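You operate a simulated robot arm through the tools that you are given. There is no shell and no other tool. Be economical: measure what you need, move in short steps, check, and stop when the job is done.

Carry out the task below with a simulated two-armed robot. There is one attempt and no reset: what you move stays moved.

## Task
Take the lid off the grey tin on the end of the beige bench and lay it down there.

The check looks at the end state, three seconds after you hand in, the way a careful person would. Anything else that was tipped, shoved, dropped, spilled or broken makes it a failure. Lids that push on must go on centred and level and be pressed home; caps that screw on are set level and turned clockwise until they are tight.

## Robot
Two 6-joint arms with two-finger grippers on one trunk, on a base that drives. Base frame: it is fixed to the floor where the robot stands at the start and does not move with it; the origin is under the middle of the robot, x ahead of it, y to its left, z up; the surface under the hand at the start is at about z = 0.8. Readings come in m, rad, newtons and seconds.
The left shoulder is at the start at [0.03, 0.178, 1.013], the right one opposite. With the tool pointing down near the work surface each hand reaches from about 0.5 to 0.82 m from the robot's upright axis, wherever it stands, measured 20 degrees to its own side. Payload 2.54 kg a hand.
The TCP of each hand is the grasp point between the finger pads, 0.03 m short of the fingertips. In the tool frame z runs along the fingers and y along their closing line. Largest opening 0.116 m; the body of the gripper starts 0.095 m behind the TCP.
Orientation is told as [roll, pitch, yaw] about the base's x, y, z axes, in that order, counted from this pose: with the fingers straight down and closing along the base's y, the tool's x points along the base's -x, its y along +y and its z along -z.

## Interface
- The arms move only by the tool arm_command. It takes "left_targets", "right_targets" or both (then of equal length, played together; a hand with none holds still); each is a list of rows, each an object of numbers (a shift or turn left out is 0, a gripper value left out holds the last): "wx", "wy", "wz": the turn, a rotation vector about the tool's x, y, z in rad; "x", "y", "z": the shift along the tool's x, y, z in cm; "jaw": the closure, from 0 (fully open) to 1 (shut). In form: [{"wx": .., "wy": .., "wz": .., "x": .., "y": .., "z": .., "jaw": ..}, ...]. A call has 1 to 8 rows; each row is the pose to reach, as a shift and turn from the pose commanded when the call began, along the tool's axes at that moment. Rows are played at 5 a second. More than 0.05 m and 0.15 rad between two rows, or a gripper value outside its range, and nothing of the call is played. A pose out of reach is approached as far as the arm can. The call stops where the force on the tool passes 40 N (or 10 N more than at its start, if that is more) or the arm is blocked; 0.2 s more then pass. Each finger travels about 0.153 m/s and halts on what it meets, pressing with about 29 N; the grip force reading is that of the motor and also rises with nothing between the fingers. The clock runs only during rows and for 0.2 s after the last one: add rows that repeat a pose to give the fingers time. The reply holds the time, the measured pose of the TCP, the force on the tool along the base axes, the opening and the grip force, in the units named above and with some noise, with the torque about the TCP (base axes, N m) and any sound that the robot's microphone picked up, and new pictures: "show" is both (left out), scene, wrist or none (wrist: the cameras of the hands that moved).
- Cameras (640 x 400 px; columns grow to the right, rows downward): "scene" is now at [0.0447, -0.0018, 1.7309]; the picture's right is [-0.04, -1.00, 0.00], its down [-0.80, 0.04, -0.60] and it looks along [0.60, -0.03, -0.80] (base axes); focal length 282 px, centre (320, 200). "left" rides on the left gripper at [0.069, 0.015, -0.122] in its tool frame; the picture's right is [-0.21, 0.98, 0.00], its down [-0.83, -0.18, -0.53] and it looks along [-0.52, -0.11, 0.85] (tool axes); focal length 251 px, centre (320, 200). "right" rides on the right gripper at [0.069, -0.015, -0.122] in its tool frame; the picture's right is [0.21, 0.98, 0.00], its down [-0.83, 0.18, -0.53] and it looks along [-0.52, 0.11, 0.85] (tool axes); focal length 251 px, centre (320, 200). There is no depth. A picture from a camera that has moved, and an enlarged one, comes with that camera's place and axes in the base frame and with its lens.
- lift_body(by): slides the trunk up (or, below 0, down) by that many m; the arms and the scene camera ride with it, the base frame stays. It gives what a move gives, with no picture.
- roll_base(legs): drives the robot by 1 to 6 legs, each [ahead, left, turn to the left] in m, m and rad, along the robot's own axes; the way and the turn of a leg run together, so that a leg with both is an arc; at most 1.5 m and 3.142 rad a leg. The arms and the cameras ride along, it lands a little off, and it stops where it bumps. It gives what a move gives, and a new picture of the scene camera.
- head_to(pan, tilt): turns the head with the scene camera to pan (to the left, within 2.496 rad either way) and tilt (down, from -0.506 to 1.204), counted from straight ahead of the robot. It gives what a move gives, and a new picture of the scene camera.
- zoom(camera, box): a new picture of the part [left, top, right, bottom] of that camera's present view, enlarged. The clock stands still meanwhile.
- sign_off(): hands the job in; it is judged then, once.

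Work in short steps. Places have to be worked out from the pictures, the camera data and where the tool is seen: move nearer, look again, correct. Check each grasp and each placing, and mend what went wrong. You have 120 turns and 260 pictures in all, those below and enlarged ones among them. Open the grippers and draw the arms clear of the work before you hand the job in, unless the task says otherwise; then end with one line.

The tools are called by a JSON object that holds its "name" and its "arguments". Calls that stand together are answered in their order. arm_command: Moves the arms, as the interface text tells. Its arguments: {"type":"object","properties":{"left_targets":{"type":"array","items":{"type":"object","properties":{"wx":{"type":"number"},"wy":{"type":"number"},"wz":{"type":"number"},"x":{"type":"number"},"y":{"type":"number"},"z":{"type":"number"},"jaw":{"type":"number"}}}},"right_targets":{"type":"array","items":{"type":"object","properties":{"wx":{"type":"number"},"wy":{"type":"number"},"wz":{"type":"number"},"x":{"type":"number"},"y":{"type":"number"},"z":{"type":"number"},"jaw":{"type":"number"}}}},"show":{"type":"string","enum":["both","scene","wrist","none"]}},"required":[]} The other tools are called the same way: lift_body (by) slides the trunk up or down; roll_base (legs) drives the base; head_to (pan, tilt) turns the head that bears the scene camera; zoom (camera, box) takes an enlarged picture of a part of a camera's view; sign_off () hands the job in.

At the start:

```text
clock: 0.0
left_ee_pos: [0.5202, 0.1674, 1.142]
left_tcp_rot: [-0.002, 0.001, 0.001]
left_wrist_force: [0.7, -1.3, -0.1]
left_moment: [0.0, -0.02, 0.01]
left_opening: 0.116
left_finger_force: 0.0
right_ee_pos: [0.4331, -0.1514, 1.1025]
right_tcp_rot: [0.001, 0.001, 0.001]
right_wrist_force: [-0.7, 0.0, 0.6]
right_moment: [-0.01, -0.03, 0.02]
right_opening: 0.1158
right_finger_force: 0.0
trunk travel left (down, up): [-0.225, 0.315]
robot x, y, heading: [0.0018, -0.0005, 0.0]
head pan, tilt: [-0.044, 0.922]
```

scene: 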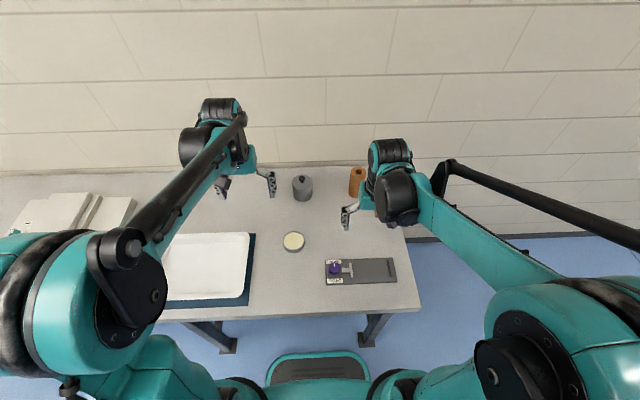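
right: 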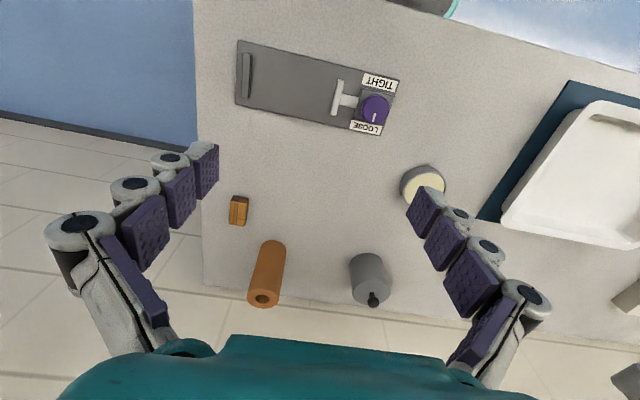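
left: 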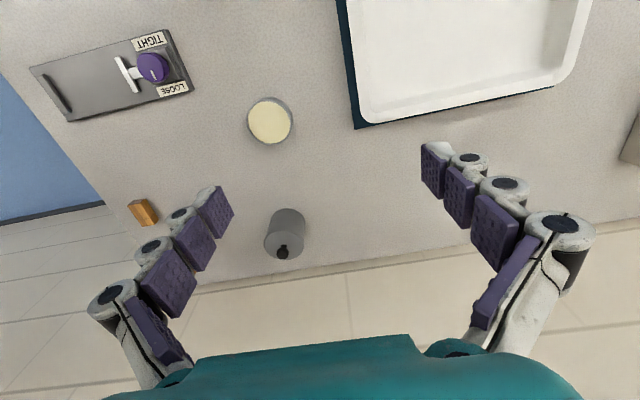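

I see a grey canister with a dark knob, and a low grey tin with a cream top. I'll zoom in to tell which is which.

{"name": "zoom", "arguments": {"camera": "scene", "box": [240, 150, 420, 300]}}

{"name": "zoom", "arguments": {"camera": "left", "box": [220, 80, 340, 280]}}

{"name": "zoom", "arguments": {"camera": "right", "box": [220, 20, 460, 320]}}

```text
2.67 times, centred on (330, 225) of scene
camera zoom: at [0.0447, -0.0018, 1.7309], right [-0.04, -1.0, 0.0], down [-0.8, 0.04, -0.6], along [0.6, -0.03, -0.8], focal length 752 px, centre (293, 133)
```

zoom: 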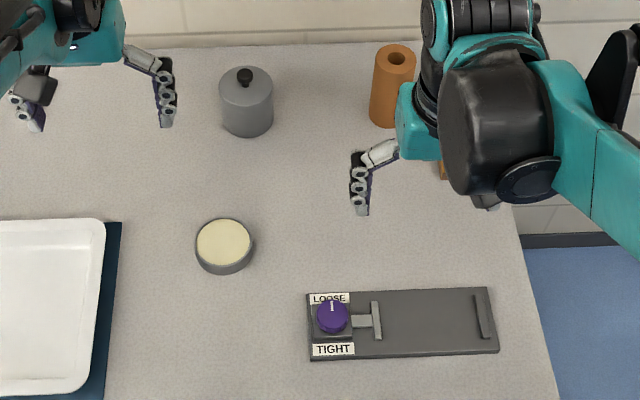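

```text
2.00 times, centred on (280, 180) of left
camera zoom: at [0.4515, 0.1828, 1.2638], right [0.21, 0.98, 0.0], down [0.83, -0.18, 0.53], along [0.52, -0.11, -0.85], focal length 503 px, centre (400, 240)
```

zoom: 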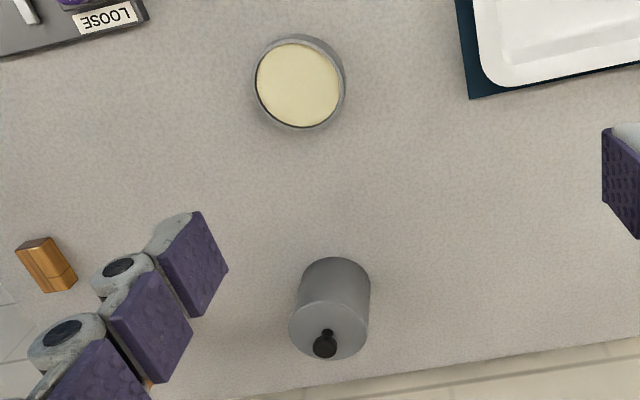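

```text
1.33 times, centred on (340, 170) of right
camera zoom: at [0.3655, -0.1673, 1.2234], right [-0.21, 0.98, 0.0], down [0.83, 0.18, 0.53], along [0.52, 0.11, -0.85], focal length 335 px, centre (293, 240)
```

zoom: 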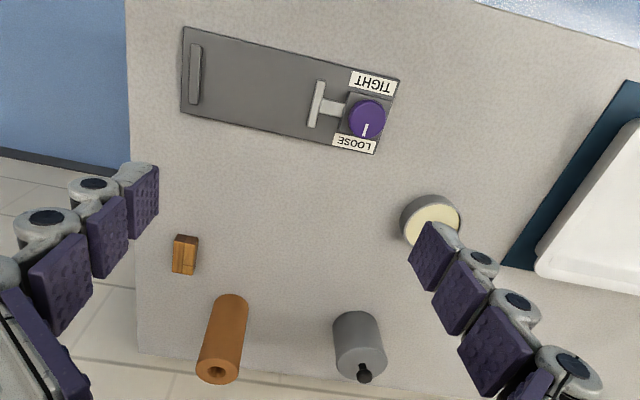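

I'll look around for other benches and tins before I commit to one.

{"name": "head_to", "arguments": {"pan": 1.0, "tilt": 0.6}}

{"name": "head_to", "arguments": {"pan": 2.4, "tilt": 0.5}}

{"name": "head_to", "arguments": {"pan": -1.0, "tilt": 0.6}}

{"name": "head_to", "arguments": {"pan": -2.4, "tilt": 0.5}}

```text
clock: 1.3
left_ee_pos: [0.5206, 0.1679, 1.1416]
left_tcp_rot: [0.0, 0.0, 0.002]
left_wrist_force: [-0.1, 0.4, 0.3]
left_moment: [0.02, 0.01, 0.02]
left_opening: 0.1158
left_finger_force: 0.0
right_ee_pos: [0.4329, -0.1522, 1.103]
right_tcp_rot: [-0.001, 0.0, 0.001]
right_wrist_force: [-0.7, -0.3, -0.6]
right_moment: [0.03, 0.02, 0.02]
right_opening: 0.1161
right_finger_force: 0.1
trunk travel left (down, up): [-0.225, 0.315]
robot x, y, heading: [0.0032, 0.0014, 0.001]
head pan, tilt: [1.0, 0.6]
camera scene: at [0.0183, 0.0758, 1.7573], right [0.84, -0.54, 0.0], down [-0.31, -0.48, -0.82], along [0.45, 0.69, -0.57], focal length 282 px, centre (320, 200)
```

scene: 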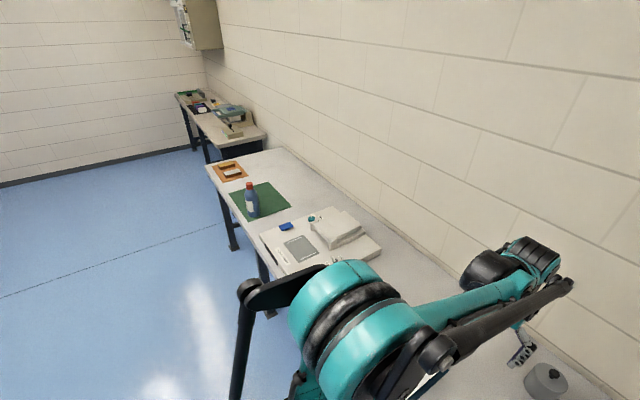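

```text
clock: 2.8
left_ee_pos: [0.5192, 0.1679, 1.142]
left_tcp_rot: [-0.001, 0.001, 0.001]
left_wrist_force: [0.6, 0.5, -0.6]
left_moment: [0.0, 0.0, 0.0]
left_opening: 0.1161
left_finger_force: 0.1
right_ee_pos: [0.4335, -0.1515, 1.1024]
right_tcp_rot: [-0.001, -0.001, 0.001]
right_wrist_force: [0.5, 0.0, 0.9]
right_moment: [0.01, 0.0, 0.04]
right_opening: 0.1161
right_finger_force: 0.1
trunk travel left (down, up): [-0.225, 0.315]
robot x, y, heading: [0.0014, -0.0017, -0.002]
head pan, tilt: [2.4, 0.499]
camera scene: at [-0.0966, 0.063, 1.7664], right [0.68, 0.74, 0.0], down [0.35, -0.32, -0.88], along [-0.65, 0.59, -0.48], focal length 282 px, centre (320, 200)
```

scene: 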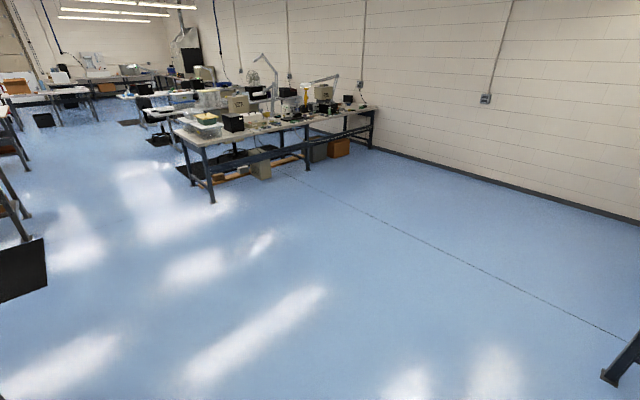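

```text
clock: 5.7
left_ee_pos: [0.5202, 0.1683, 1.1432]
left_tcp_rot: [0.001, -0.001, -0.001]
left_wrist_force: [0.1, -0.2, 0.5]
left_moment: [0.03, 0.0, 0.0]
left_opening: 0.1158
left_finger_force: 0.1
right_ee_pos: [0.4329, -0.152, 1.1024]
right_tcp_rot: [0.0, 0.0, 0.0]
right_wrist_force: [-0.2, 0.0, -0.5]
right_moment: [0.0, -0.01, 0.02]
right_opening: 0.1159
right_finger_force: 0.1
trunk travel left (down, up): [-0.225, 0.315]
robot x, y, heading: [-0.001, -0.0023, -0.004]
head pan, tilt: [-1.0, 0.6]
camera scene: at [0.0182, -0.0729, 1.7573], right [-0.84, -0.54, 0.0], down [-0.31, 0.48, -0.83], along [0.45, -0.69, -0.56], focal length 282 px, centre (320, 200)
```

scene: 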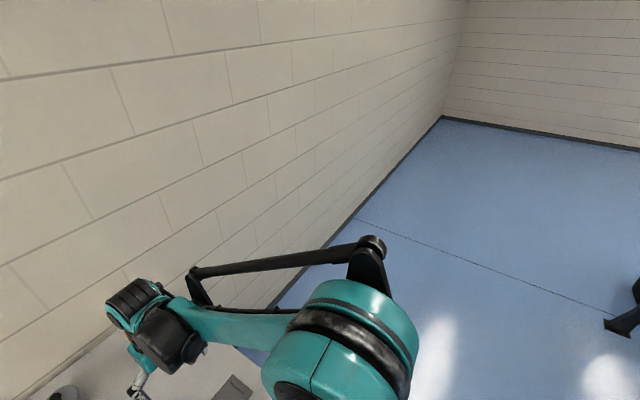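

```text
clock: 7.2
left_ee_pos: [0.5197, 0.168, 1.1431]
left_tcp_rot: [-0.002, -0.001, 0.0]
left_wrist_force: [0.6, -0.7, 0.1]
left_moment: [-0.01, 0.03, -0.03]
left_opening: 0.1159
left_finger_force: 0.0
right_ee_pos: [0.434, -0.1529, 1.1022]
right_tcp_rot: [0.001, 0.0, 0.001]
right_wrist_force: [-0.2, -0.3, 0.4]
right_moment: [0.0, 0.03, 0.01]
right_opening: 0.116
right_finger_force: 0.2
trunk travel left (down, up): [-0.225, 0.315]
robot x, y, heading: [0.0002, -0.0015, -0.003]
head pan, tilt: [-2.4, 0.499]
camera scene: at [-0.0966, -0.06, 1.7664], right [-0.68, 0.74, 0.0], down [0.35, 0.32, -0.88], along [-0.65, -0.59, -0.48], focal length 282 px, centre (320, 200)
```

scene: 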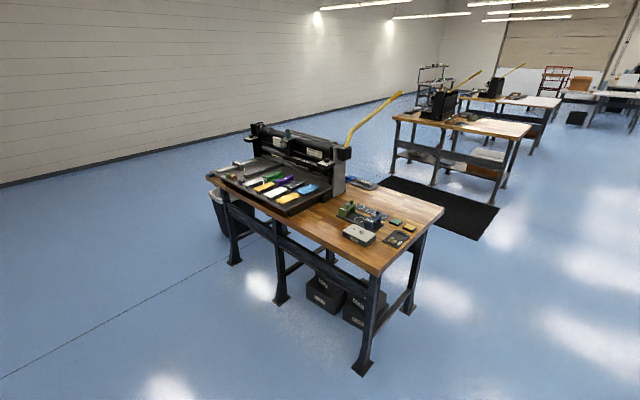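

The beige bench is the one ahead. I'll turn the head back and bring the left hand closer so its camera shows both grey vessels better.

{"name": "head_to", "arguments": {"pan": -0.04, "tilt": 0.8}}

{"name": "arm_command", "arguments": {"left_targets": [{"y": -4, "z": 2}, {"y": -7, "z": 6}, {"y": -7, "z": 10}], "show": "wrist"}}

```text
clock: 9.4
left_ee_pos: [0.5199, 0.1684, 1.1407]
left_tcp_rot: [-0.001, 0.0, 0.001]
left_wrist_force: [0.9, 0.3, 0.4]
left_moment: [0.03, 0.0, -0.02]
left_opening: 0.1162
left_finger_force: 0.1
right_ee_pos: [0.4321, -0.1516, 1.1026]
right_tcp_rot: [0.0, -0.001, -0.001]
right_wrist_force: [0.9, 1.0, 1.1]
right_moment: [0.04, -0.04, 0.0]
right_opening: 0.1159
right_finger_force: 0.0
trunk travel left (down, up): [-0.225, 0.315]
robot x, y, heading: [0.0024, -0.0022, 0.003]
head pan, tilt: [-0.04, 0.799]
camera scene: at [0.0511, -0.0018, 1.7405], right [-0.04, -1.0, 0.0], down [-0.72, 0.03, -0.7], along [0.7, -0.03, -0.72], focal length 282 px, centre (320, 200)
```

scene: 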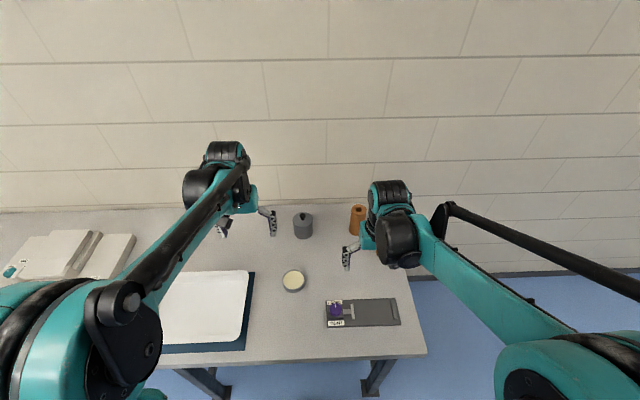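

```text
clock: 10.2
left_ee_pos: [0.5207, 0.0976, 1.0398]
left_tcp_rot: [0.001, -0.001, 0.0]
left_wrist_force: [-0.7, 1.1, 0.3]
left_moment: [0.0, 0.01, 0.02]
left_opening: 0.1158
left_finger_force: 0.1
right_ee_pos: [0.4334, -0.1524, 1.103]
right_tcp_rot: [0.001, 0.0, -0.001]
right_wrist_force: [0.4, 0.3, -0.2]
right_moment: [-0.01, 0.0, -0.02]
right_opening: 0.1159
right_finger_force: 0.1
trunk travel left (down, up): [-0.225, 0.315]
robot x, y, heading: [-0.0013, 0.0004, 0.001]
head pan, tilt: [-0.04, 0.799]
camera left: at [0.4535, 0.113, 1.162], right [0.21, 0.98, 0.0], down [0.83, -0.18, 0.53], along [0.52, -0.11, -0.85], focal length 251 px, centre (320, 200)
```

left: 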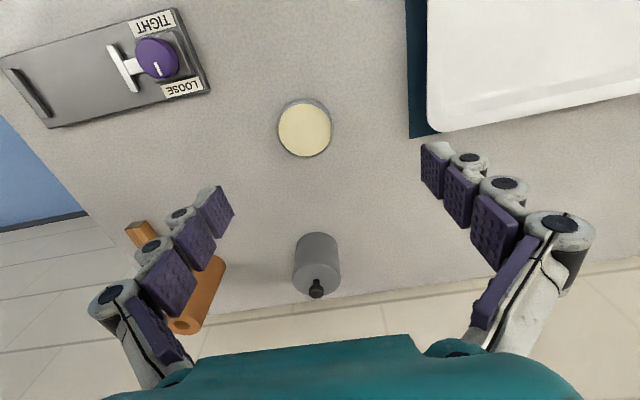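

{"name": "zoom", "arguments": {"camera": "left", "box": [255, 80, 375, 155]}}

{"name": "zoom", "arguments": {"camera": "left", "box": [265, 220, 385, 305]}}

{"name": "zoom", "arguments": {"camera": "scene", "box": [250, 200, 410, 335]}}

```text
5.33 times, centred on (315, 118) of left
camera zoom: at [0.4535, 0.113, 1.162], right [0.21, 0.98, 0.0], down [0.83, -0.18, 0.53], along [0.52, -0.11, -0.85], focal length 1341 px, centre (347, 640)
```

zoom: 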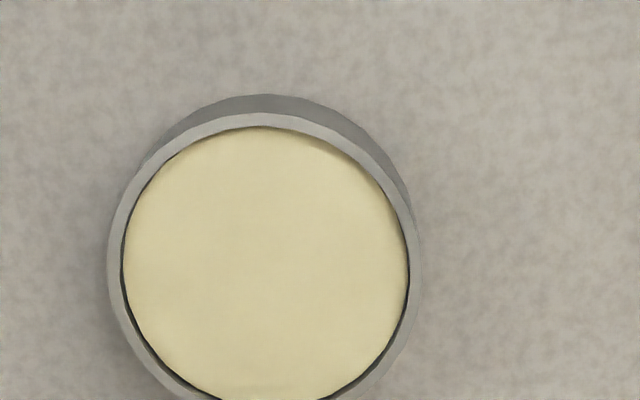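

```text
4.71 times, centred on (325, 262) of left
camera zoom: at [0.4535, 0.113, 1.162], right [0.21, 0.98, 0.0], down [0.83, -0.18, 0.53], along [0.52, -0.11, -0.85], focal length 1183 px, centre (296, -94)
```

zoom: 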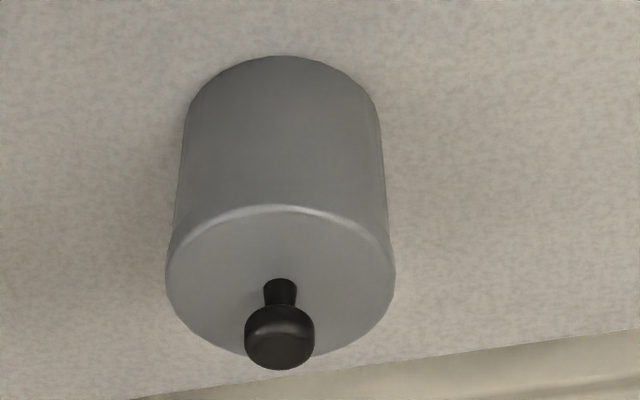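

```text
2.96 times, centred on (330, 268) of scene
camera zoom: at [0.0521, -0.0013, 1.7404], right [-0.04, -1.0, 0.0], down [-0.72, 0.03, -0.7], along [0.7, -0.03, -0.72], focal length 835 px, centre (290, 0)
```

zoom: 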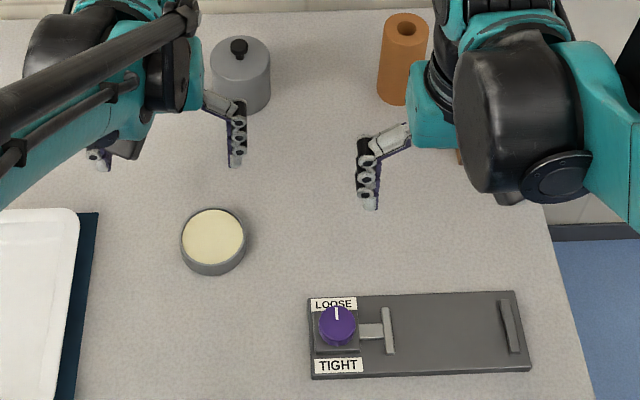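

The cream-topped dish is open and has no lid. The grey canister has a knobbed lid, so it's the tin. Its knob top is at about (0.80, 0.035, 0.886), near the edge of reach, so I'll drive 0.1 m closer.

{"name": "roll_base", "arguments": {"legs": [[0.1, 0, 0]]}}

```text
clock: 11.4
left_ee_pos: [0.6232, 0.0993, 1.0408]
left_tcp_rot: [0.0, 0.0, 0.0]
left_wrist_force: [0.2, -0.9, -0.4]
left_moment: [-0.01, 0.06, -0.01]
left_opening: 0.1161
left_finger_force: 0.0
right_ee_pos: [0.5362, -0.1505, 1.1035]
right_tcp_rot: [0.0, 0.001, 0.001]
right_wrist_force: [0.6, -0.5, -0.1]
right_moment: [0.0, 0.03, -0.02]
right_opening: 0.116
right_finger_force: 0.1
trunk travel left (down, up): [-0.225, 0.315]
robot x, y, heading: [0.1045, -0.0026, 0.003]
head pan, tilt: [-0.04, 0.799]
camera scene: at [0.1541, -0.0015, 1.7404], right [-0.04, -1.0, 0.0], down [-0.72, 0.03, -0.7], along [0.7, -0.03, -0.72], focal length 282 px, centre (320, 200)
```

scene: 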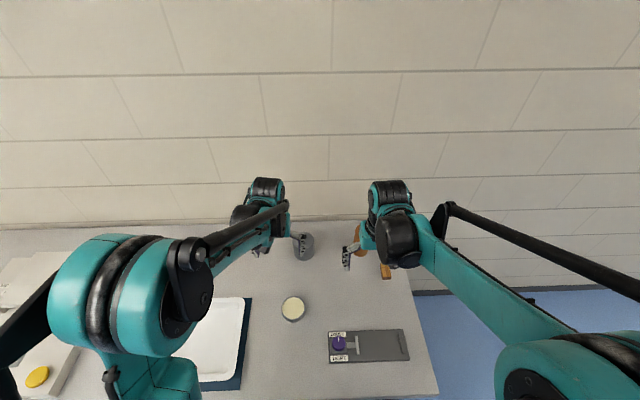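

Next I'll move the left hand over the canister, staying high, to refine its position with the wrist camera.

{"name": "arm_command", "arguments": {"left_targets": [{"x": -4, "y": -3}, {"x": -8, "y": -6}, {"x": -10, "y": -6.5}, {"x": -10, "y": -6.5}], "show": "wrist"}}

```text
clock: 12.4
left_ee_pos: [0.7227, 0.0331, 1.0405]
left_tcp_rot: [-0.002, 0.002, 0.002]
left_wrist_force: [-0.2, 0.2, -0.3]
left_moment: [0.0, 0.01, 0.01]
left_opening: 0.116
left_finger_force: 0.1
right_ee_pos: [0.5356, -0.1505, 1.102]
right_tcp_rot: [0.0, 0.0, 0.001]
right_wrist_force: [0.3, 0.0, -0.2]
right_moment: [0.0, -0.03, 0.02]
right_opening: 0.1159
right_finger_force: 0.2
trunk travel left (down, up): [-0.225, 0.315]
robot x, y, heading: [0.1014, 0.0015, 0.002]
head pan, tilt: [-0.04, 0.799]
camera left: at [0.6536, 0.049, 1.1622], right [0.21, 0.98, 0.0], down [0.83, -0.18, 0.53], along [0.52, -0.11, -0.85], focal length 251 px, centre (320, 200)
```

left: 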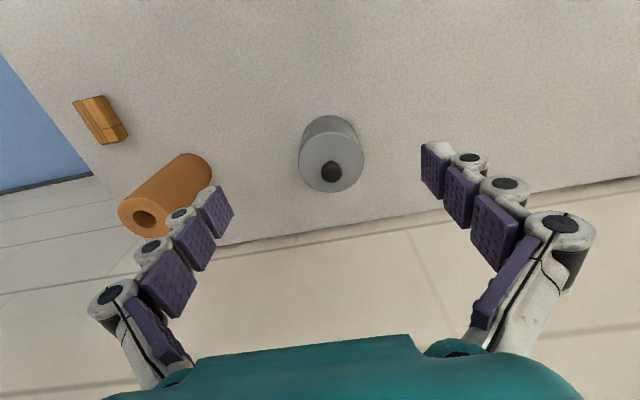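

The knob is at about (0.790, 0.036). I'll move above it with the jaws half closed and the TCP at z 0.935, then look.

{"name": "arm_command", "arguments": {"left_targets": [{"x": -3.5, "y": 0.1, "z": 2, "jaw": 0.4}, {"x": -6.7, "y": 0.25, "z": 4, "jaw": 0.5}, {"x": -6.7, "y": 0.25, "z": 7.5}, {"x": -6.7, "y": 0.25, "z": 10.5}, {"x": -6.7, "y": 0.25, "z": 10.5}]}}

```text
clock: 13.6
left_ee_pos: [0.7908, 0.0354, 0.9363]
left_tcp_rot: [-0.002, -0.001, 0.002]
left_wrist_force: [-0.7, 0.6, 0.4]
left_moment: [-0.02, 0.04, 0.01]
left_opening: 0.0578
left_finger_force: 0.1
right_ee_pos: [0.535, -0.151, 1.1031]
right_tcp_rot: [-0.001, 0.001, 0.002]
right_wrist_force: [0.6, -0.7, 0.0]
right_moment: [-0.02, -0.02, -0.01]
right_opening: 0.1161
right_finger_force: 0.1
trunk travel left (down, up): [-0.225, 0.315]
robot x, y, heading: [0.1038, -0.003, 0.005]
head pan, tilt: [-0.04, 0.799]
camera scene: at [0.152, -0.0016, 1.7405], right [-0.04, -1.0, 0.0], down [-0.72, 0.03, -0.7], along [0.7, -0.03, -0.72], focal length 282 px, centre (320, 200)
camera left: at [0.7225, 0.051, 1.0587], right [0.21, 0.98, 0.0], down [0.83, -0.18, 0.53], along [0.52, -0.11, -0.85], focal length 251 px, centre (320, 200)
```

scene: 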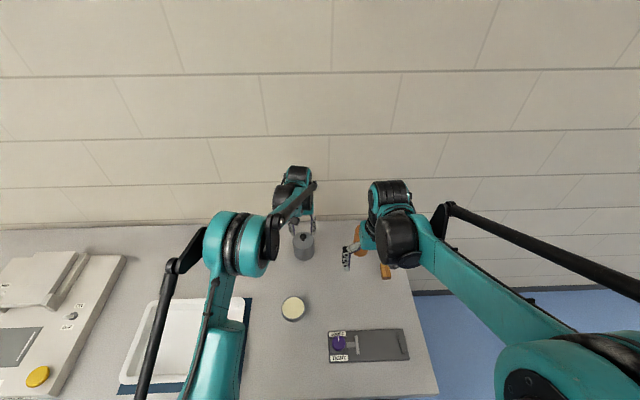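
left: 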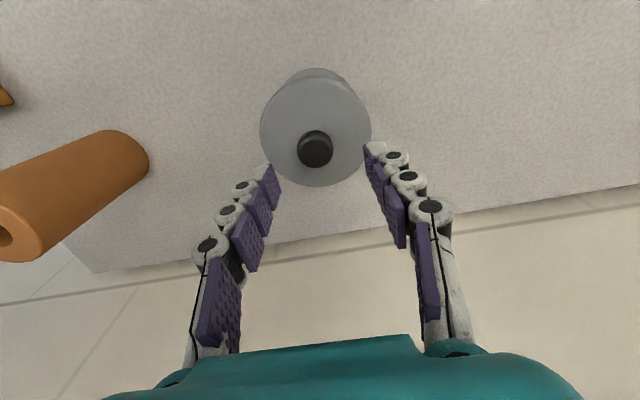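

The knob sits about 3 mm toward −y from centre. I'll correct that, descend to TCP 0.905, and look again.

{"name": "arm_command", "arguments": {"left_targets": [{"x": 0.2, "y": -0.3, "z": 1.5}, {"x": 0.2, "y": -0.3, "z": 3.0}, {"x": 0.2, "y": -0.3, "z": 3.0}], "show": "wrist"}}

{"name": "zoom", "arguments": {"camera": "left", "box": [220, 70, 420, 230]}}

{"name": "zoom", "arguments": {"camera": "scene", "box": [270, 205, 340, 270]}}

```text
clock: 14.2
left_ee_pos: [0.7875, 0.0351, 0.9106]
left_tcp_rot: [-0.002, -0.008, 0.003]
left_wrist_force: [-1.6, 2.5, 44.4]
left_moment: [0.16, 0.4, -0.07]
left_opening: 0.0217
left_finger_force: 29.1
right_ee_pos: [0.5316, -0.1512, 1.1044]
right_tcp_rot: [0.0, -0.003, 0.001]
right_wrist_force: [-0.4, -0.2, -0.3]
right_moment: [-0.03, -0.01, 0.01]
right_opening: 0.1159
right_finger_force: 0.1
trunk travel left (down, up): [-0.225, 0.315]
robot x, y, heading: [0.1003, 0.0012, 0.006]
head pan, tilt: [-0.04, 0.799]
stopped in row 3 (left hand): the force on the tool passed its limit at 48 N (the readings are from after the stop); the commanded pose is now the measured one
camera left: at [0.7184, 0.0503, 1.0328], right [0.21, 0.98, 0.0], down [0.82, -0.18, 0.54], along [0.53, -0.11, -0.84], focal length 251 px, centre (320, 200)
```

left: 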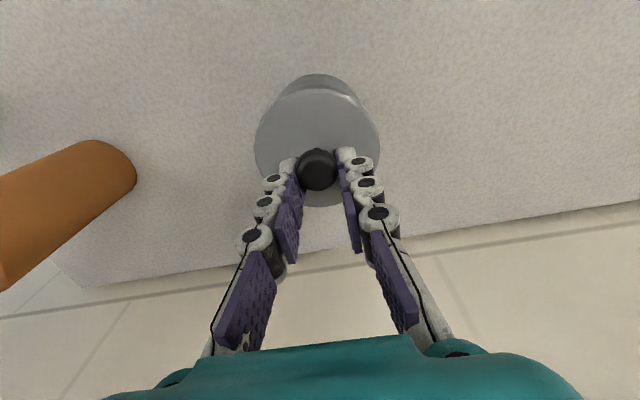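

```text
2.50 times, centred on (320, 150) of left
camera zoom: at [0.7184, 0.0503, 1.0328], right [0.21, 0.98, 0.0], down [0.82, -0.18, 0.54], along [0.53, -0.11, -0.84], focal length 629 px, centre (320, 325)
```

zoom: 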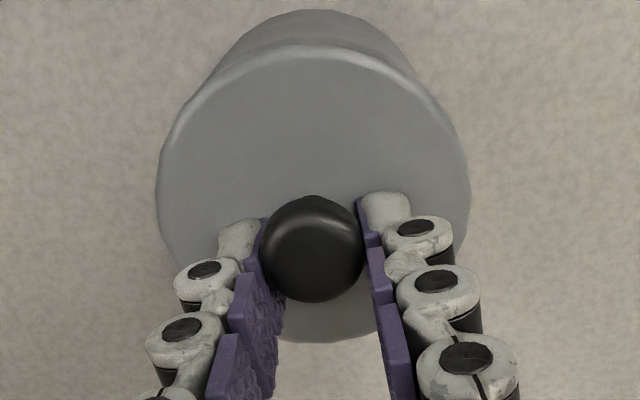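

```text
6.15 times, centred on (305, 238) of scene
camera zoom: at [0.1473, -0.0012, 1.7412], right [-0.04, -1.0, 0.0], down [-0.71, 0.03, -0.7], along [0.7, -0.03, -0.71], focal length 1734 px, centre (412, -31)
```

zoom: 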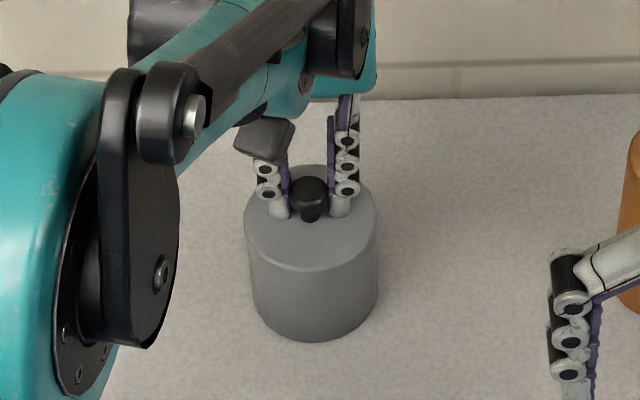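

The fingers have closed on the knob (opening 0.022, 29 N) and the tips rest on the lid top, so the lid is at about z 0.88. I'll keep the grip explicitly and ease up gently in small steps, watching the force.

{"name": "arm_command", "arguments": {"left_targets": [{"z": -0.2, "jaw": 1}, {"z": -0.4, "jaw": 1}, {"z": -0.4, "jaw": 1}], "show": "wrist"}}

{"name": "zoom", "arguments": {"camera": "scene", "box": [270, 205, 340, 270]}}

```text
clock: 15.1
left_ee_pos: [0.7877, 0.0359, 0.9118]
left_tcp_rot: [0.0, -0.005, 0.0]
left_wrist_force: [-6.0, 5.2, 12.2]
left_moment: [0.25, 0.3, -0.02]
left_opening: 0.0218
left_finger_force: 29.5
right_ee_pos: [0.5332, -0.1505, 1.1032]
right_tcp_rot: [0.0, -0.002, 0.001]
right_wrist_force: [0.2, 0.3, -0.3]
right_moment: [0.04, -0.02, 0.0]
right_opening: 0.1159
right_finger_force: 0.1
trunk travel left (down, up): [-0.225, 0.315]
robot x, y, heading: [0.1017, -0.0021, 0.003]
head pan, tilt: [-0.04, 0.799]
camera left: at [0.7195, 0.0499, 1.0329], right [0.21, 0.98, 0.0], down [0.82, -0.18, 0.54], along [0.53, -0.11, -0.84], focal length 251 px, centre (320, 200)
```

left: 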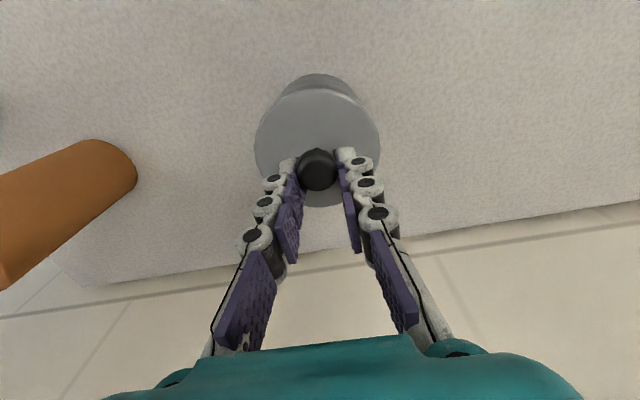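

```text
6.15 times, centred on (305, 238) of scene
camera zoom: at [0.1506, -0.0008, 1.7404], right [-0.04, -1.0, 0.0], down [-0.72, 0.03, -0.7], along [0.7, -0.03, -0.72], focal length 1734 px, centre (412, -31)
```

zoom: 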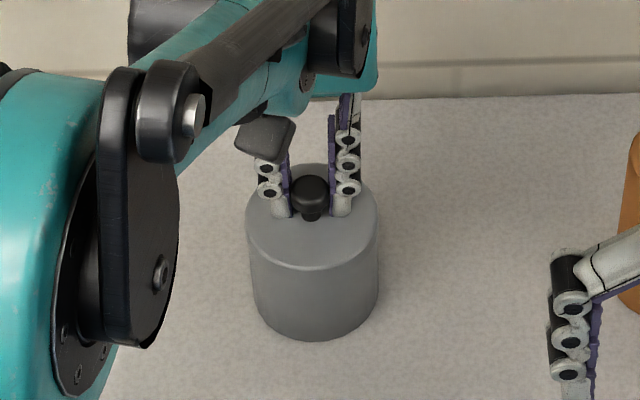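

It's still pressing slightly (12 N). I'll go on upward in small steps.

{"name": "arm_command", "arguments": {"left_targets": [{"z": -0.2, "jaw": 1}, {"z": -0.4, "jaw": 1}, {"z": -0.6, "jaw": 1}, {"z": -0.6, "jaw": 1}], "show": "wrist"}}

{"name": "zoom", "arguments": {"camera": "scene", "box": [270, 205, 340, 270]}}

```text
clock: 16.1
left_ee_pos: [0.7903, 0.0339, 0.9172]
left_tcp_rot: [0.001, -0.004, 0.002]
left_wrist_force: [-0.3, 0.6, -0.4]
left_moment: [-0.01, 0.0, 0.0]
left_opening: 0.0215
left_finger_force: 29.0
right_ee_pos: [0.5343, -0.1509, 1.1034]
right_tcp_rot: [0.0, 0.001, 0.002]
right_wrist_force: [0.5, 0.1, -0.3]
right_moment: [0.01, 0.01, 0.0]
right_opening: 0.1159
right_finger_force: 0.1
trunk travel left (down, up): [-0.225, 0.315]
robot x, y, heading: [0.1018, -0.0039, 0.0]
head pan, tilt: [-0.04, 0.799]
heard: snap
camera left: at [0.7213, 0.0484, 1.0388], right [0.21, 0.98, 0.0], down [0.82, -0.18, 0.54], along [0.52, -0.11, -0.84], focal length 251 px, centre (320, 200)
```

left: 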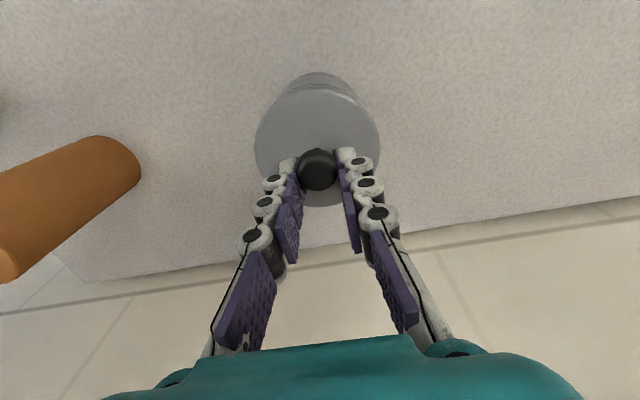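

```text
6.15 times, centred on (305, 238) of scene
camera zoom: at [0.1529, -0.0015, 1.7404], right [-0.04, -1.0, 0.0], down [-0.72, 0.03, -0.7], along [0.7, -0.03, -0.72], focal length 1734 px, centre (412, -31)
```

zoom: 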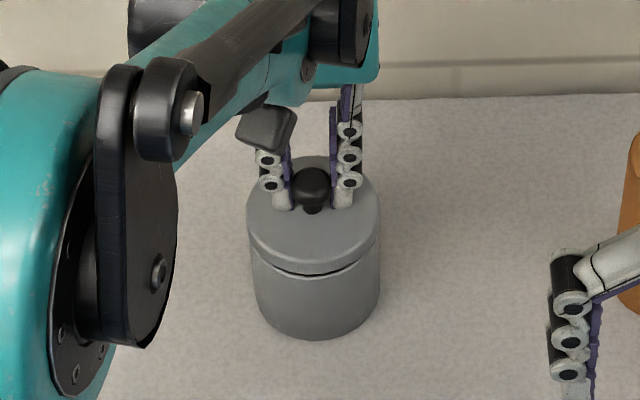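

A snap sounded and there's a gap under the lid, with no load left, so the lid has popped free. I'll lift it straight up 7 cm.

{"name": "arm_command", "arguments": {"left_targets": [{"z": -0.7, "jaw": 1}, {"z": -2, "jaw": 1}, {"z": -4, "jaw": 1}, {"z": -7, "jaw": 1}, {"z": -7, "jaw": 1}]}}

{"name": "zoom", "arguments": {"camera": "scene", "box": [240, 195, 440, 375]}}

```text
clock: 17.2
left_ee_pos: [0.7912, 0.0364, 0.986]
left_tcp_rot: [-0.001, -0.002, 0.001]
left_wrist_force: [0.0, -0.1, 0.0]
left_moment: [-0.01, 0.01, -0.01]
left_opening: 0.0215
left_finger_force: 28.7
right_ee_pos: [0.5347, -0.1514, 1.1015]
right_tcp_rot: [0.001, 0.0, 0.003]
right_wrist_force: [-0.4, 0.8, -0.4]
right_moment: [0.0, 0.01, -0.03]
right_opening: 0.116
right_finger_force: 0.2
trunk travel left (down, up): [-0.225, 0.315]
robot x, y, heading: [0.1001, 0.0005, -0.005]
head pan, tilt: [-0.04, 0.799]
camera scene: at [0.1536, -0.0015, 1.7404], right [-0.04, -1.0, 0.0], down [-0.72, 0.03, -0.7], along [0.7, -0.03, -0.72], focal length 282 px, centre (320, 200)
camera left: at [0.7218, 0.0501, 1.1081], right [0.21, 0.98, 0.0], down [0.82, -0.18, 0.54], along [0.52, -0.11, -0.84], focal length 251 px, centre (320, 200)
```

scene: 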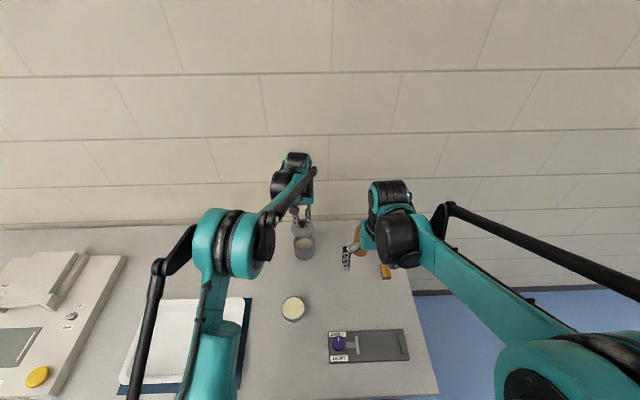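
left: 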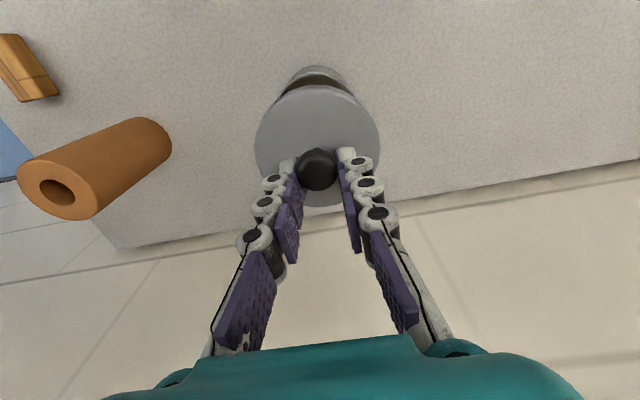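

```text
2.22 times, centred on (340, 285) of scene
camera zoom: at [0.1536, -0.0015, 1.7404], right [-0.04, -1.0, 0.0], down [-0.72, 0.03, -0.7], along [0.7, -0.03, -0.72], focal length 626 px, centre (276, 11)
```

zoom: 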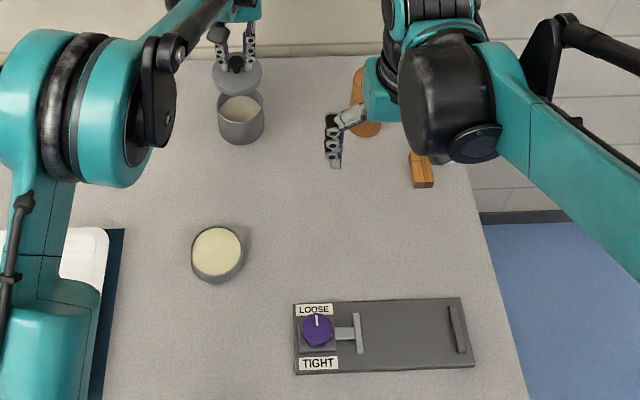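

The lid is off and the tin hasn't moved. The bench to the tin's left is clear, so I'll carry the lid to about (0.76, 0.18) and look before lowering it.

{"name": "arm_command", "arguments": {"left_targets": [{"x": 0.5, "y": 3, "jaw": 1}, {"x": 1.5, "y": 7, "jaw": 1}, {"x": 2.5, "y": 11, "jaw": 1}, {"x": 3, "y": 14.5, "jaw": 1}, {"x": 3, "y": 14.5, "jaw": 1}]}}

```text
clock: 18.4
left_ee_pos: [0.7599, 0.1809, 0.9863]
left_tcp_rot: [0.0, -0.003, 0.001]
left_wrist_force: [0.5, 0.6, 0.0]
left_moment: [0.0, 0.01, 0.03]
left_opening: 0.0214
left_finger_force: 29.4
right_ee_pos: [0.5354, -0.1523, 1.103]
right_tcp_rot: [0.0, 0.002, 0.0]
right_wrist_force: [0.6, -0.6, -0.6]
right_moment: [0.01, 0.02, -0.02]
right_opening: 0.1158
right_finger_force: 0.2
trunk travel left (down, up): [-0.225, 0.315]
robot x, y, heading: [0.0992, 0.0012, 0.003]
head pan, tilt: [-0.04, 0.799]
camera scene: at [0.1529, -0.0025, 1.7404], right [-0.04, -1.0, 0.0], down [-0.72, 0.03, -0.7], along [0.7, -0.03, -0.72], focal length 282 px, centre (320, 200)
camera left: at [0.691, 0.1952, 1.1063], right [0.21, 0.98, 0.0], down [0.82, -0.18, 0.54], along [0.52, -0.11, -0.84], focal length 251 px, centre (320, 200)
```

scene: 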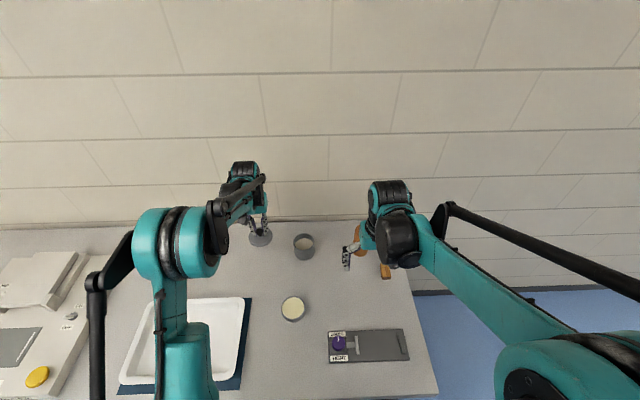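
left: 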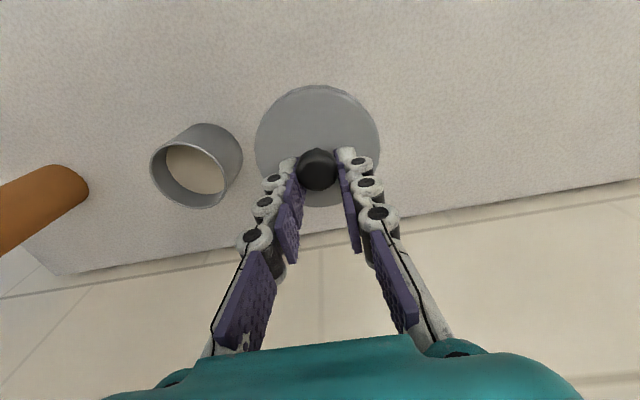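

The spot is clear on all sides. I'll lower to TCP about 0.875.

{"name": "arm_command", "arguments": {"left_targets": [{"z": 3, "jaw": 1}, {"z": 6, "jaw": 1}, {"z": 9, "jaw": 1}, {"z": 11, "jaw": 1}, {"z": 11, "jaw": 1}]}}

{"name": "zoom", "arguments": {"camera": "scene", "box": [210, 200, 330, 290]}}

```text
clock: 19.6
left_ee_pos: [0.7597, 0.1792, 0.878]
left_tcp_rot: [0.0, -0.003, 0.001]
left_wrist_force: [0.1, -0.6, -0.5]
left_moment: [-0.01, 0.01, 0.03]
left_opening: 0.0214
left_finger_force: 29.2
right_ee_pos: [0.5341, -0.152, 1.1024]
right_tcp_rot: [-0.001, 0.0, 0.002]
right_wrist_force: [-0.2, -1.2, -0.3]
right_moment: [0.0, -0.02, -0.03]
right_opening: 0.1159
right_finger_force: 0.1
trunk travel left (down, up): [-0.225, 0.315]
robot x, y, heading: [0.102, 0.0007, 0.005]
head pan, tilt: [-0.04, 0.799]
camera scene: at [0.1528, -0.0016, 1.7405], right [-0.04, -1.0, 0.0], down [-0.72, 0.03, -0.7], along [0.7, -0.03, -0.72], focal length 282 px, centre (320, 200)
camera left: at [0.6911, 0.1942, 0.9986], right [0.21, 0.98, 0.0], down [0.82, -0.18, 0.54], along [0.52, -0.11, -0.84], focal length 251 px, centre (320, 200)
```

scene: 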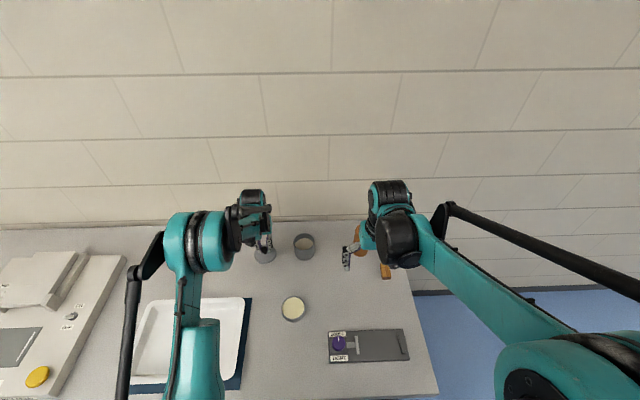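
left: 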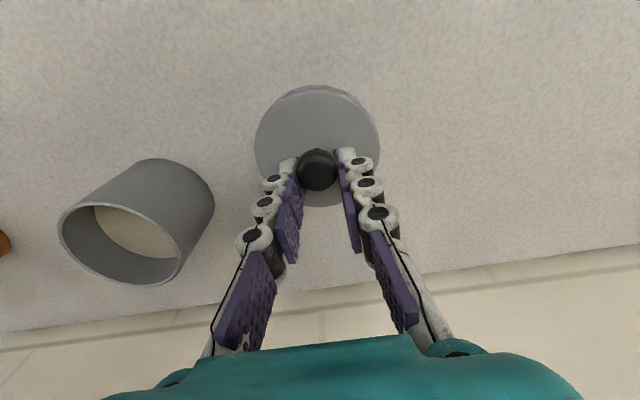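

```text
4.44 times, centred on (270, 245) of scene
camera zoom: at [0.1528, -0.0016, 1.7405], right [-0.04, -1.0, 0.0], down [-0.72, 0.03, -0.7], along [0.7, -0.03, -0.72], focal length 1252 px, centre (542, 0)
```

zoom: 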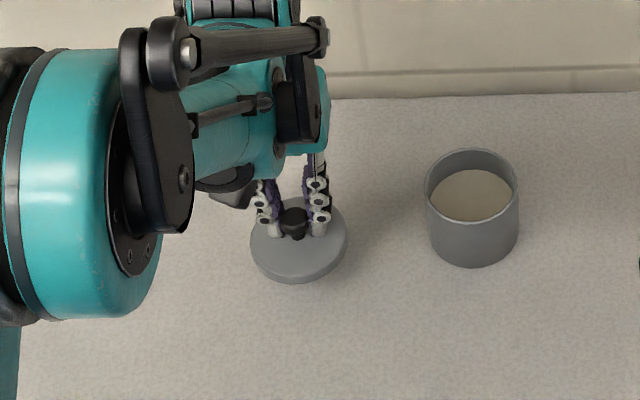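

There's no contact yet. I'll keep lowering in 3 mm rows.

{"name": "arm_command", "arguments": {"left_targets": [{"z": 0.4, "jaw": 1}, {"z": 0.8, "jaw": 1}, {"z": 1.2, "jaw": 1}, {"z": 1.5, "jaw": 1}, {"z": 1.5, "jaw": 1}], "show": "none"}}

{"name": "zoom", "arguments": {"camera": "scene", "box": [210, 200, 330, 290]}}

```text
clock: 20.9
left_ee_pos: [0.7595, 0.1795, 0.8638]
left_tcp_rot: [0.0, -0.004, 0.005]
left_wrist_force: [0.4, -1.3, 0.6]
left_moment: [-0.03, -0.01, -0.02]
left_opening: 0.0214
left_finger_force: 29.3
right_ee_pos: [0.5347, -0.1508, 1.1035]
right_tcp_rot: [0.0, 0.001, 0.002]
right_wrist_force: [-0.1, 0.0, -0.2]
right_moment: [0.0, -0.03, 0.01]
right_opening: 0.1161
right_finger_force: 0.0
trunk travel left (down, up): [-0.225, 0.315]
robot x, y, heading: [0.102, 0.0011, 0.004]
head pan, tilt: [-0.04, 0.799]
```

```text
4.44 times, centred on (270, 245) of scene
camera zoom: at [0.1529, -0.0015, 1.7404], right [-0.04, -1.0, 0.0], down [-0.72, 0.03, -0.7], along [0.7, -0.03, -0.72], focal length 1252 px, centre (542, 0)
```

zoom: 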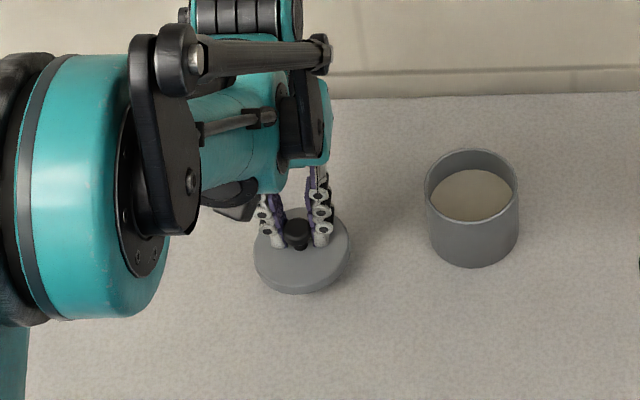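

The lid is still free, with a small gap below. I'll go slower, in 2 mm steps.

{"name": "arm_command", "arguments": {"left_targets": [{"z": 0.2, "jaw": 1}, {"z": 0.4, "jaw": 1}, {"z": 0.6, "jaw": 1}, {"z": 0.8, "jaw": 1}, {"z": 0.8, "jaw": 1}], "show": "none"}}

```text
clock: 22.1
left_ee_pos: [0.7613, 0.1799, 0.8543]
left_tcp_rot: [0.0, -0.005, 0.002]
left_wrist_force: [1.1, -0.7, -0.3]
left_moment: [-0.02, 0.03, -0.02]
left_opening: 0.0211
left_finger_force: 29.3
right_ee_pos: [0.5356, -0.1511, 1.1028]
right_tcp_rot: [0.0, -0.001, 0.002]
right_wrist_force: [0.4, 0.0, -0.5]
right_moment: [0.0, -0.01, 0.01]
right_opening: 0.1159
right_finger_force: 0.0
trunk travel left (down, up): [-0.225, 0.315]
robot x, y, heading: [0.1012, 0.0017, 0.007]
head pan, tilt: [-0.04, 0.799]
```

Still no contact, so I'll continue.

{"name": "arm_command", "arguments": {"left_targets": [{"z": 0.2, "jaw": 1}, {"z": 0.4, "jaw": 1}, {"z": 0.6, "jaw": 1}, {"z": 0.6, "jaw": 1}], "show": "none"}}

{"name": "zoom", "arguments": {"camera": "scene", "box": [210, 200, 330, 290]}}

```text
clock: 23.1
left_ee_pos: [0.7594, 0.1798, 0.8473]
left_tcp_rot: [0.001, -0.004, 0.002]
left_wrist_force: [-0.1, 0.1, 0.1]
left_moment: [0.01, 0.0, 0.01]
left_opening: 0.0215
left_finger_force: 28.7
right_ee_pos: [0.5347, -0.1499, 1.1021]
right_tcp_rot: [0.0, 0.0, 0.001]
right_wrist_force: [-0.2, -0.6, 0.1]
right_moment: [-0.01, 0.0, -0.03]
right_opening: 0.116
right_finger_force: 0.1
trunk travel left (down, up): [-0.225, 0.315]
robot x, y, heading: [0.0997, -0.0004, 0.004]
head pan, tilt: [-0.04, 0.799]
```

```text
4.44 times, centred on (270, 245) of scene
camera zoom: at [0.1529, -0.0015, 1.7404], right [-0.04, -1.0, 0.0], down [-0.72, 0.03, -0.7], along [0.7, -0.03, -0.72], focal length 1252 px, centre (542, 0)
```

zoom: 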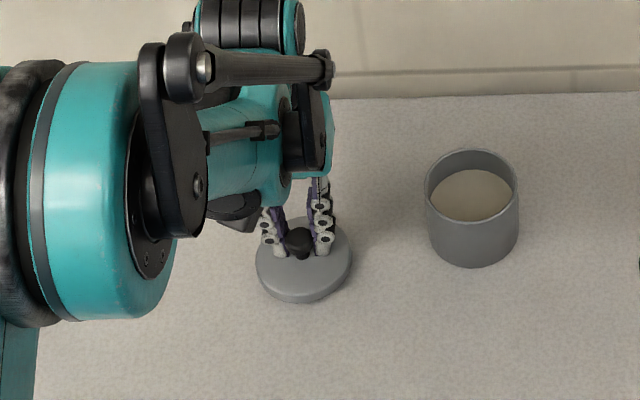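

The shadow is nearly closed and there's still no force. I'll go a little lower.

{"name": "arm_command", "arguments": {"left_targets": [{"z": 0.15, "jaw": 1}, {"z": 0.3, "jaw": 1}, {"z": 0.45, "jaw": 1}, {"z": 0.45, "jaw": 1}], "show": "none"}}

```text
clock: 24.1
left_ee_pos: [0.7608, 0.1802, 0.8434]
left_tcp_rot: [0.0, -0.002, 0.002]
left_wrist_force: [0.3, 0.6, -0.6]
left_moment: [0.03, -0.02, -0.01]
left_opening: 0.0215
left_finger_force: 29.1
right_ee_pos: [0.536, -0.1505, 1.1031]
right_tcp_rot: [0.001, 0.001, 0.003]
right_wrist_force: [-0.2, 0.8, 0.2]
right_moment: [-0.02, -0.02, 0.01]
right_opening: 0.116
right_finger_force: 0.0
trunk travel left (down, up): [-0.225, 0.315]
robot x, y, heading: [0.1011, -0.0026, 0.003]
head pan, tilt: [-0.04, 0.799]
```

Still free, so I'll take another small descent.

{"name": "arm_command", "arguments": {"left_targets": [{"z": 0.15, "jaw": 1}, {"z": 0.3, "jaw": 1}, {"z": 0.45, "jaw": 1}, {"z": 0.45, "jaw": 1}], "show": "wrist"}}

{"name": "zoom", "arguments": {"camera": "scene", "box": [240, 230, 300, 275]}}

```text
clock: 25.1
left_ee_pos: [0.7593, 0.1801, 0.8419]
left_tcp_rot: [0.0, -0.008, 0.002]
left_wrist_force: [13.5, 4.3, 36.0]
left_moment: [0.11, -0.18, -0.04]
left_opening: 0.0218
left_finger_force: 29.1
right_ee_pos: [0.5337, -0.1513, 1.1027]
right_tcp_rot: [-0.001, -0.001, 0.002]
right_wrist_force: [0.2, 1.3, -0.4]
right_moment: [-0.04, 0.0, 0.03]
right_opening: 0.1162
right_finger_force: 0.0
trunk travel left (down, up): [-0.225, 0.315]
robot x, y, heading: [0.1, 0.0, 0.003]
head pan, tilt: [-0.04, 0.799]
camera left: at [0.6906, 0.1945, 0.9622], right [0.21, 0.98, 0.0], down [0.82, -0.18, 0.54], along [0.53, -0.11, -0.84], focal length 251 px, centre (320, 200)
```

left: 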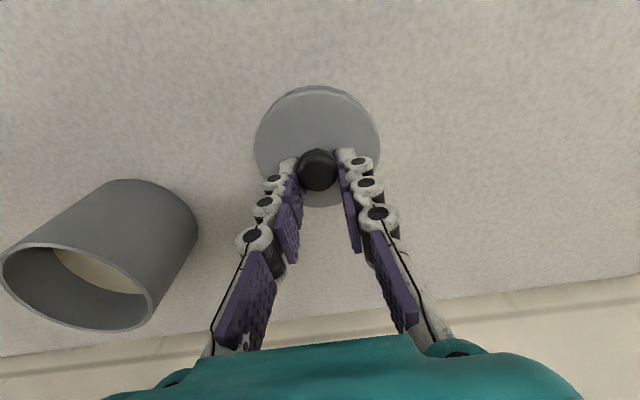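

```text
8.89 times, centred on (270, 252) of scene
camera zoom: at [0.1504, -0.002, 1.7409], right [-0.04, -1.0, 0.0], down [-0.72, 0.03, -0.7], along [0.7, -0.03, -0.72], focal length 2505 px, centre (764, -267)
```

zoom: 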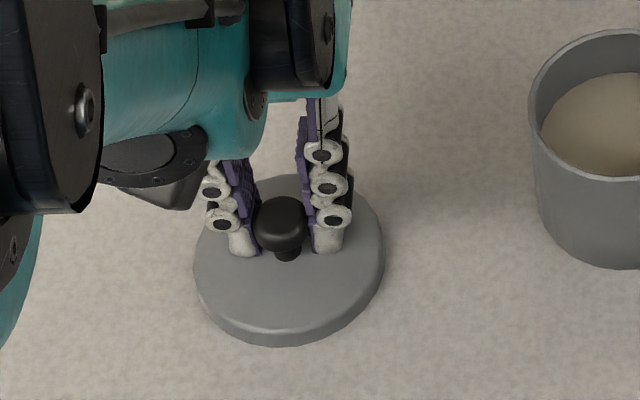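

The lid is flat on the bench (36 N). I'll ease up 4 mm, open the jaws to about 0.06, and then rise.

{"name": "arm_command", "arguments": {"left_targets": [{"z": -0.3, "jaw": 1}, {"z": -0.3, "jaw": 1}, {"z": -0.3, "jaw": 0.6}, {"z": -0.3, "jaw": 0.6}, {"z": -0.3, "jaw": 0.6}], "show": "wrist"}}

```text
clock: 26.2
left_ee_pos: [0.7598, 0.1783, 0.841]
left_tcp_rot: [0.001, -0.004, 0.003]
left_wrist_force: [-1.0, 0.4, 0.6]
left_moment: [0.0, 0.02, -0.03]
left_opening: 0.0462
left_finger_force: 0.1
right_ee_pos: [0.5355, -0.1511, 1.1026]
right_tcp_rot: [0.002, -0.001, 0.002]
right_wrist_force: [0.2, -0.1, 0.5]
right_moment: [0.02, 0.02, 0.0]
right_opening: 0.1162
right_finger_force: 0.1
trunk travel left (down, up): [-0.225, 0.315]
robot x, y, heading: [0.099, 0.0008, 0.003]
head pan, tilt: [-0.04, 0.799]
camera left: at [0.6916, 0.1938, 0.9627], right [0.21, 0.98, 0.0], down [0.82, -0.18, 0.54], along [0.52, -0.11, -0.84], focal length 251 px, centre (320, 200)
```

left: 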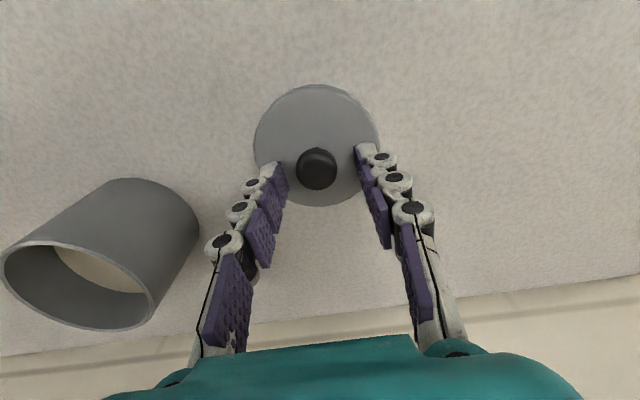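

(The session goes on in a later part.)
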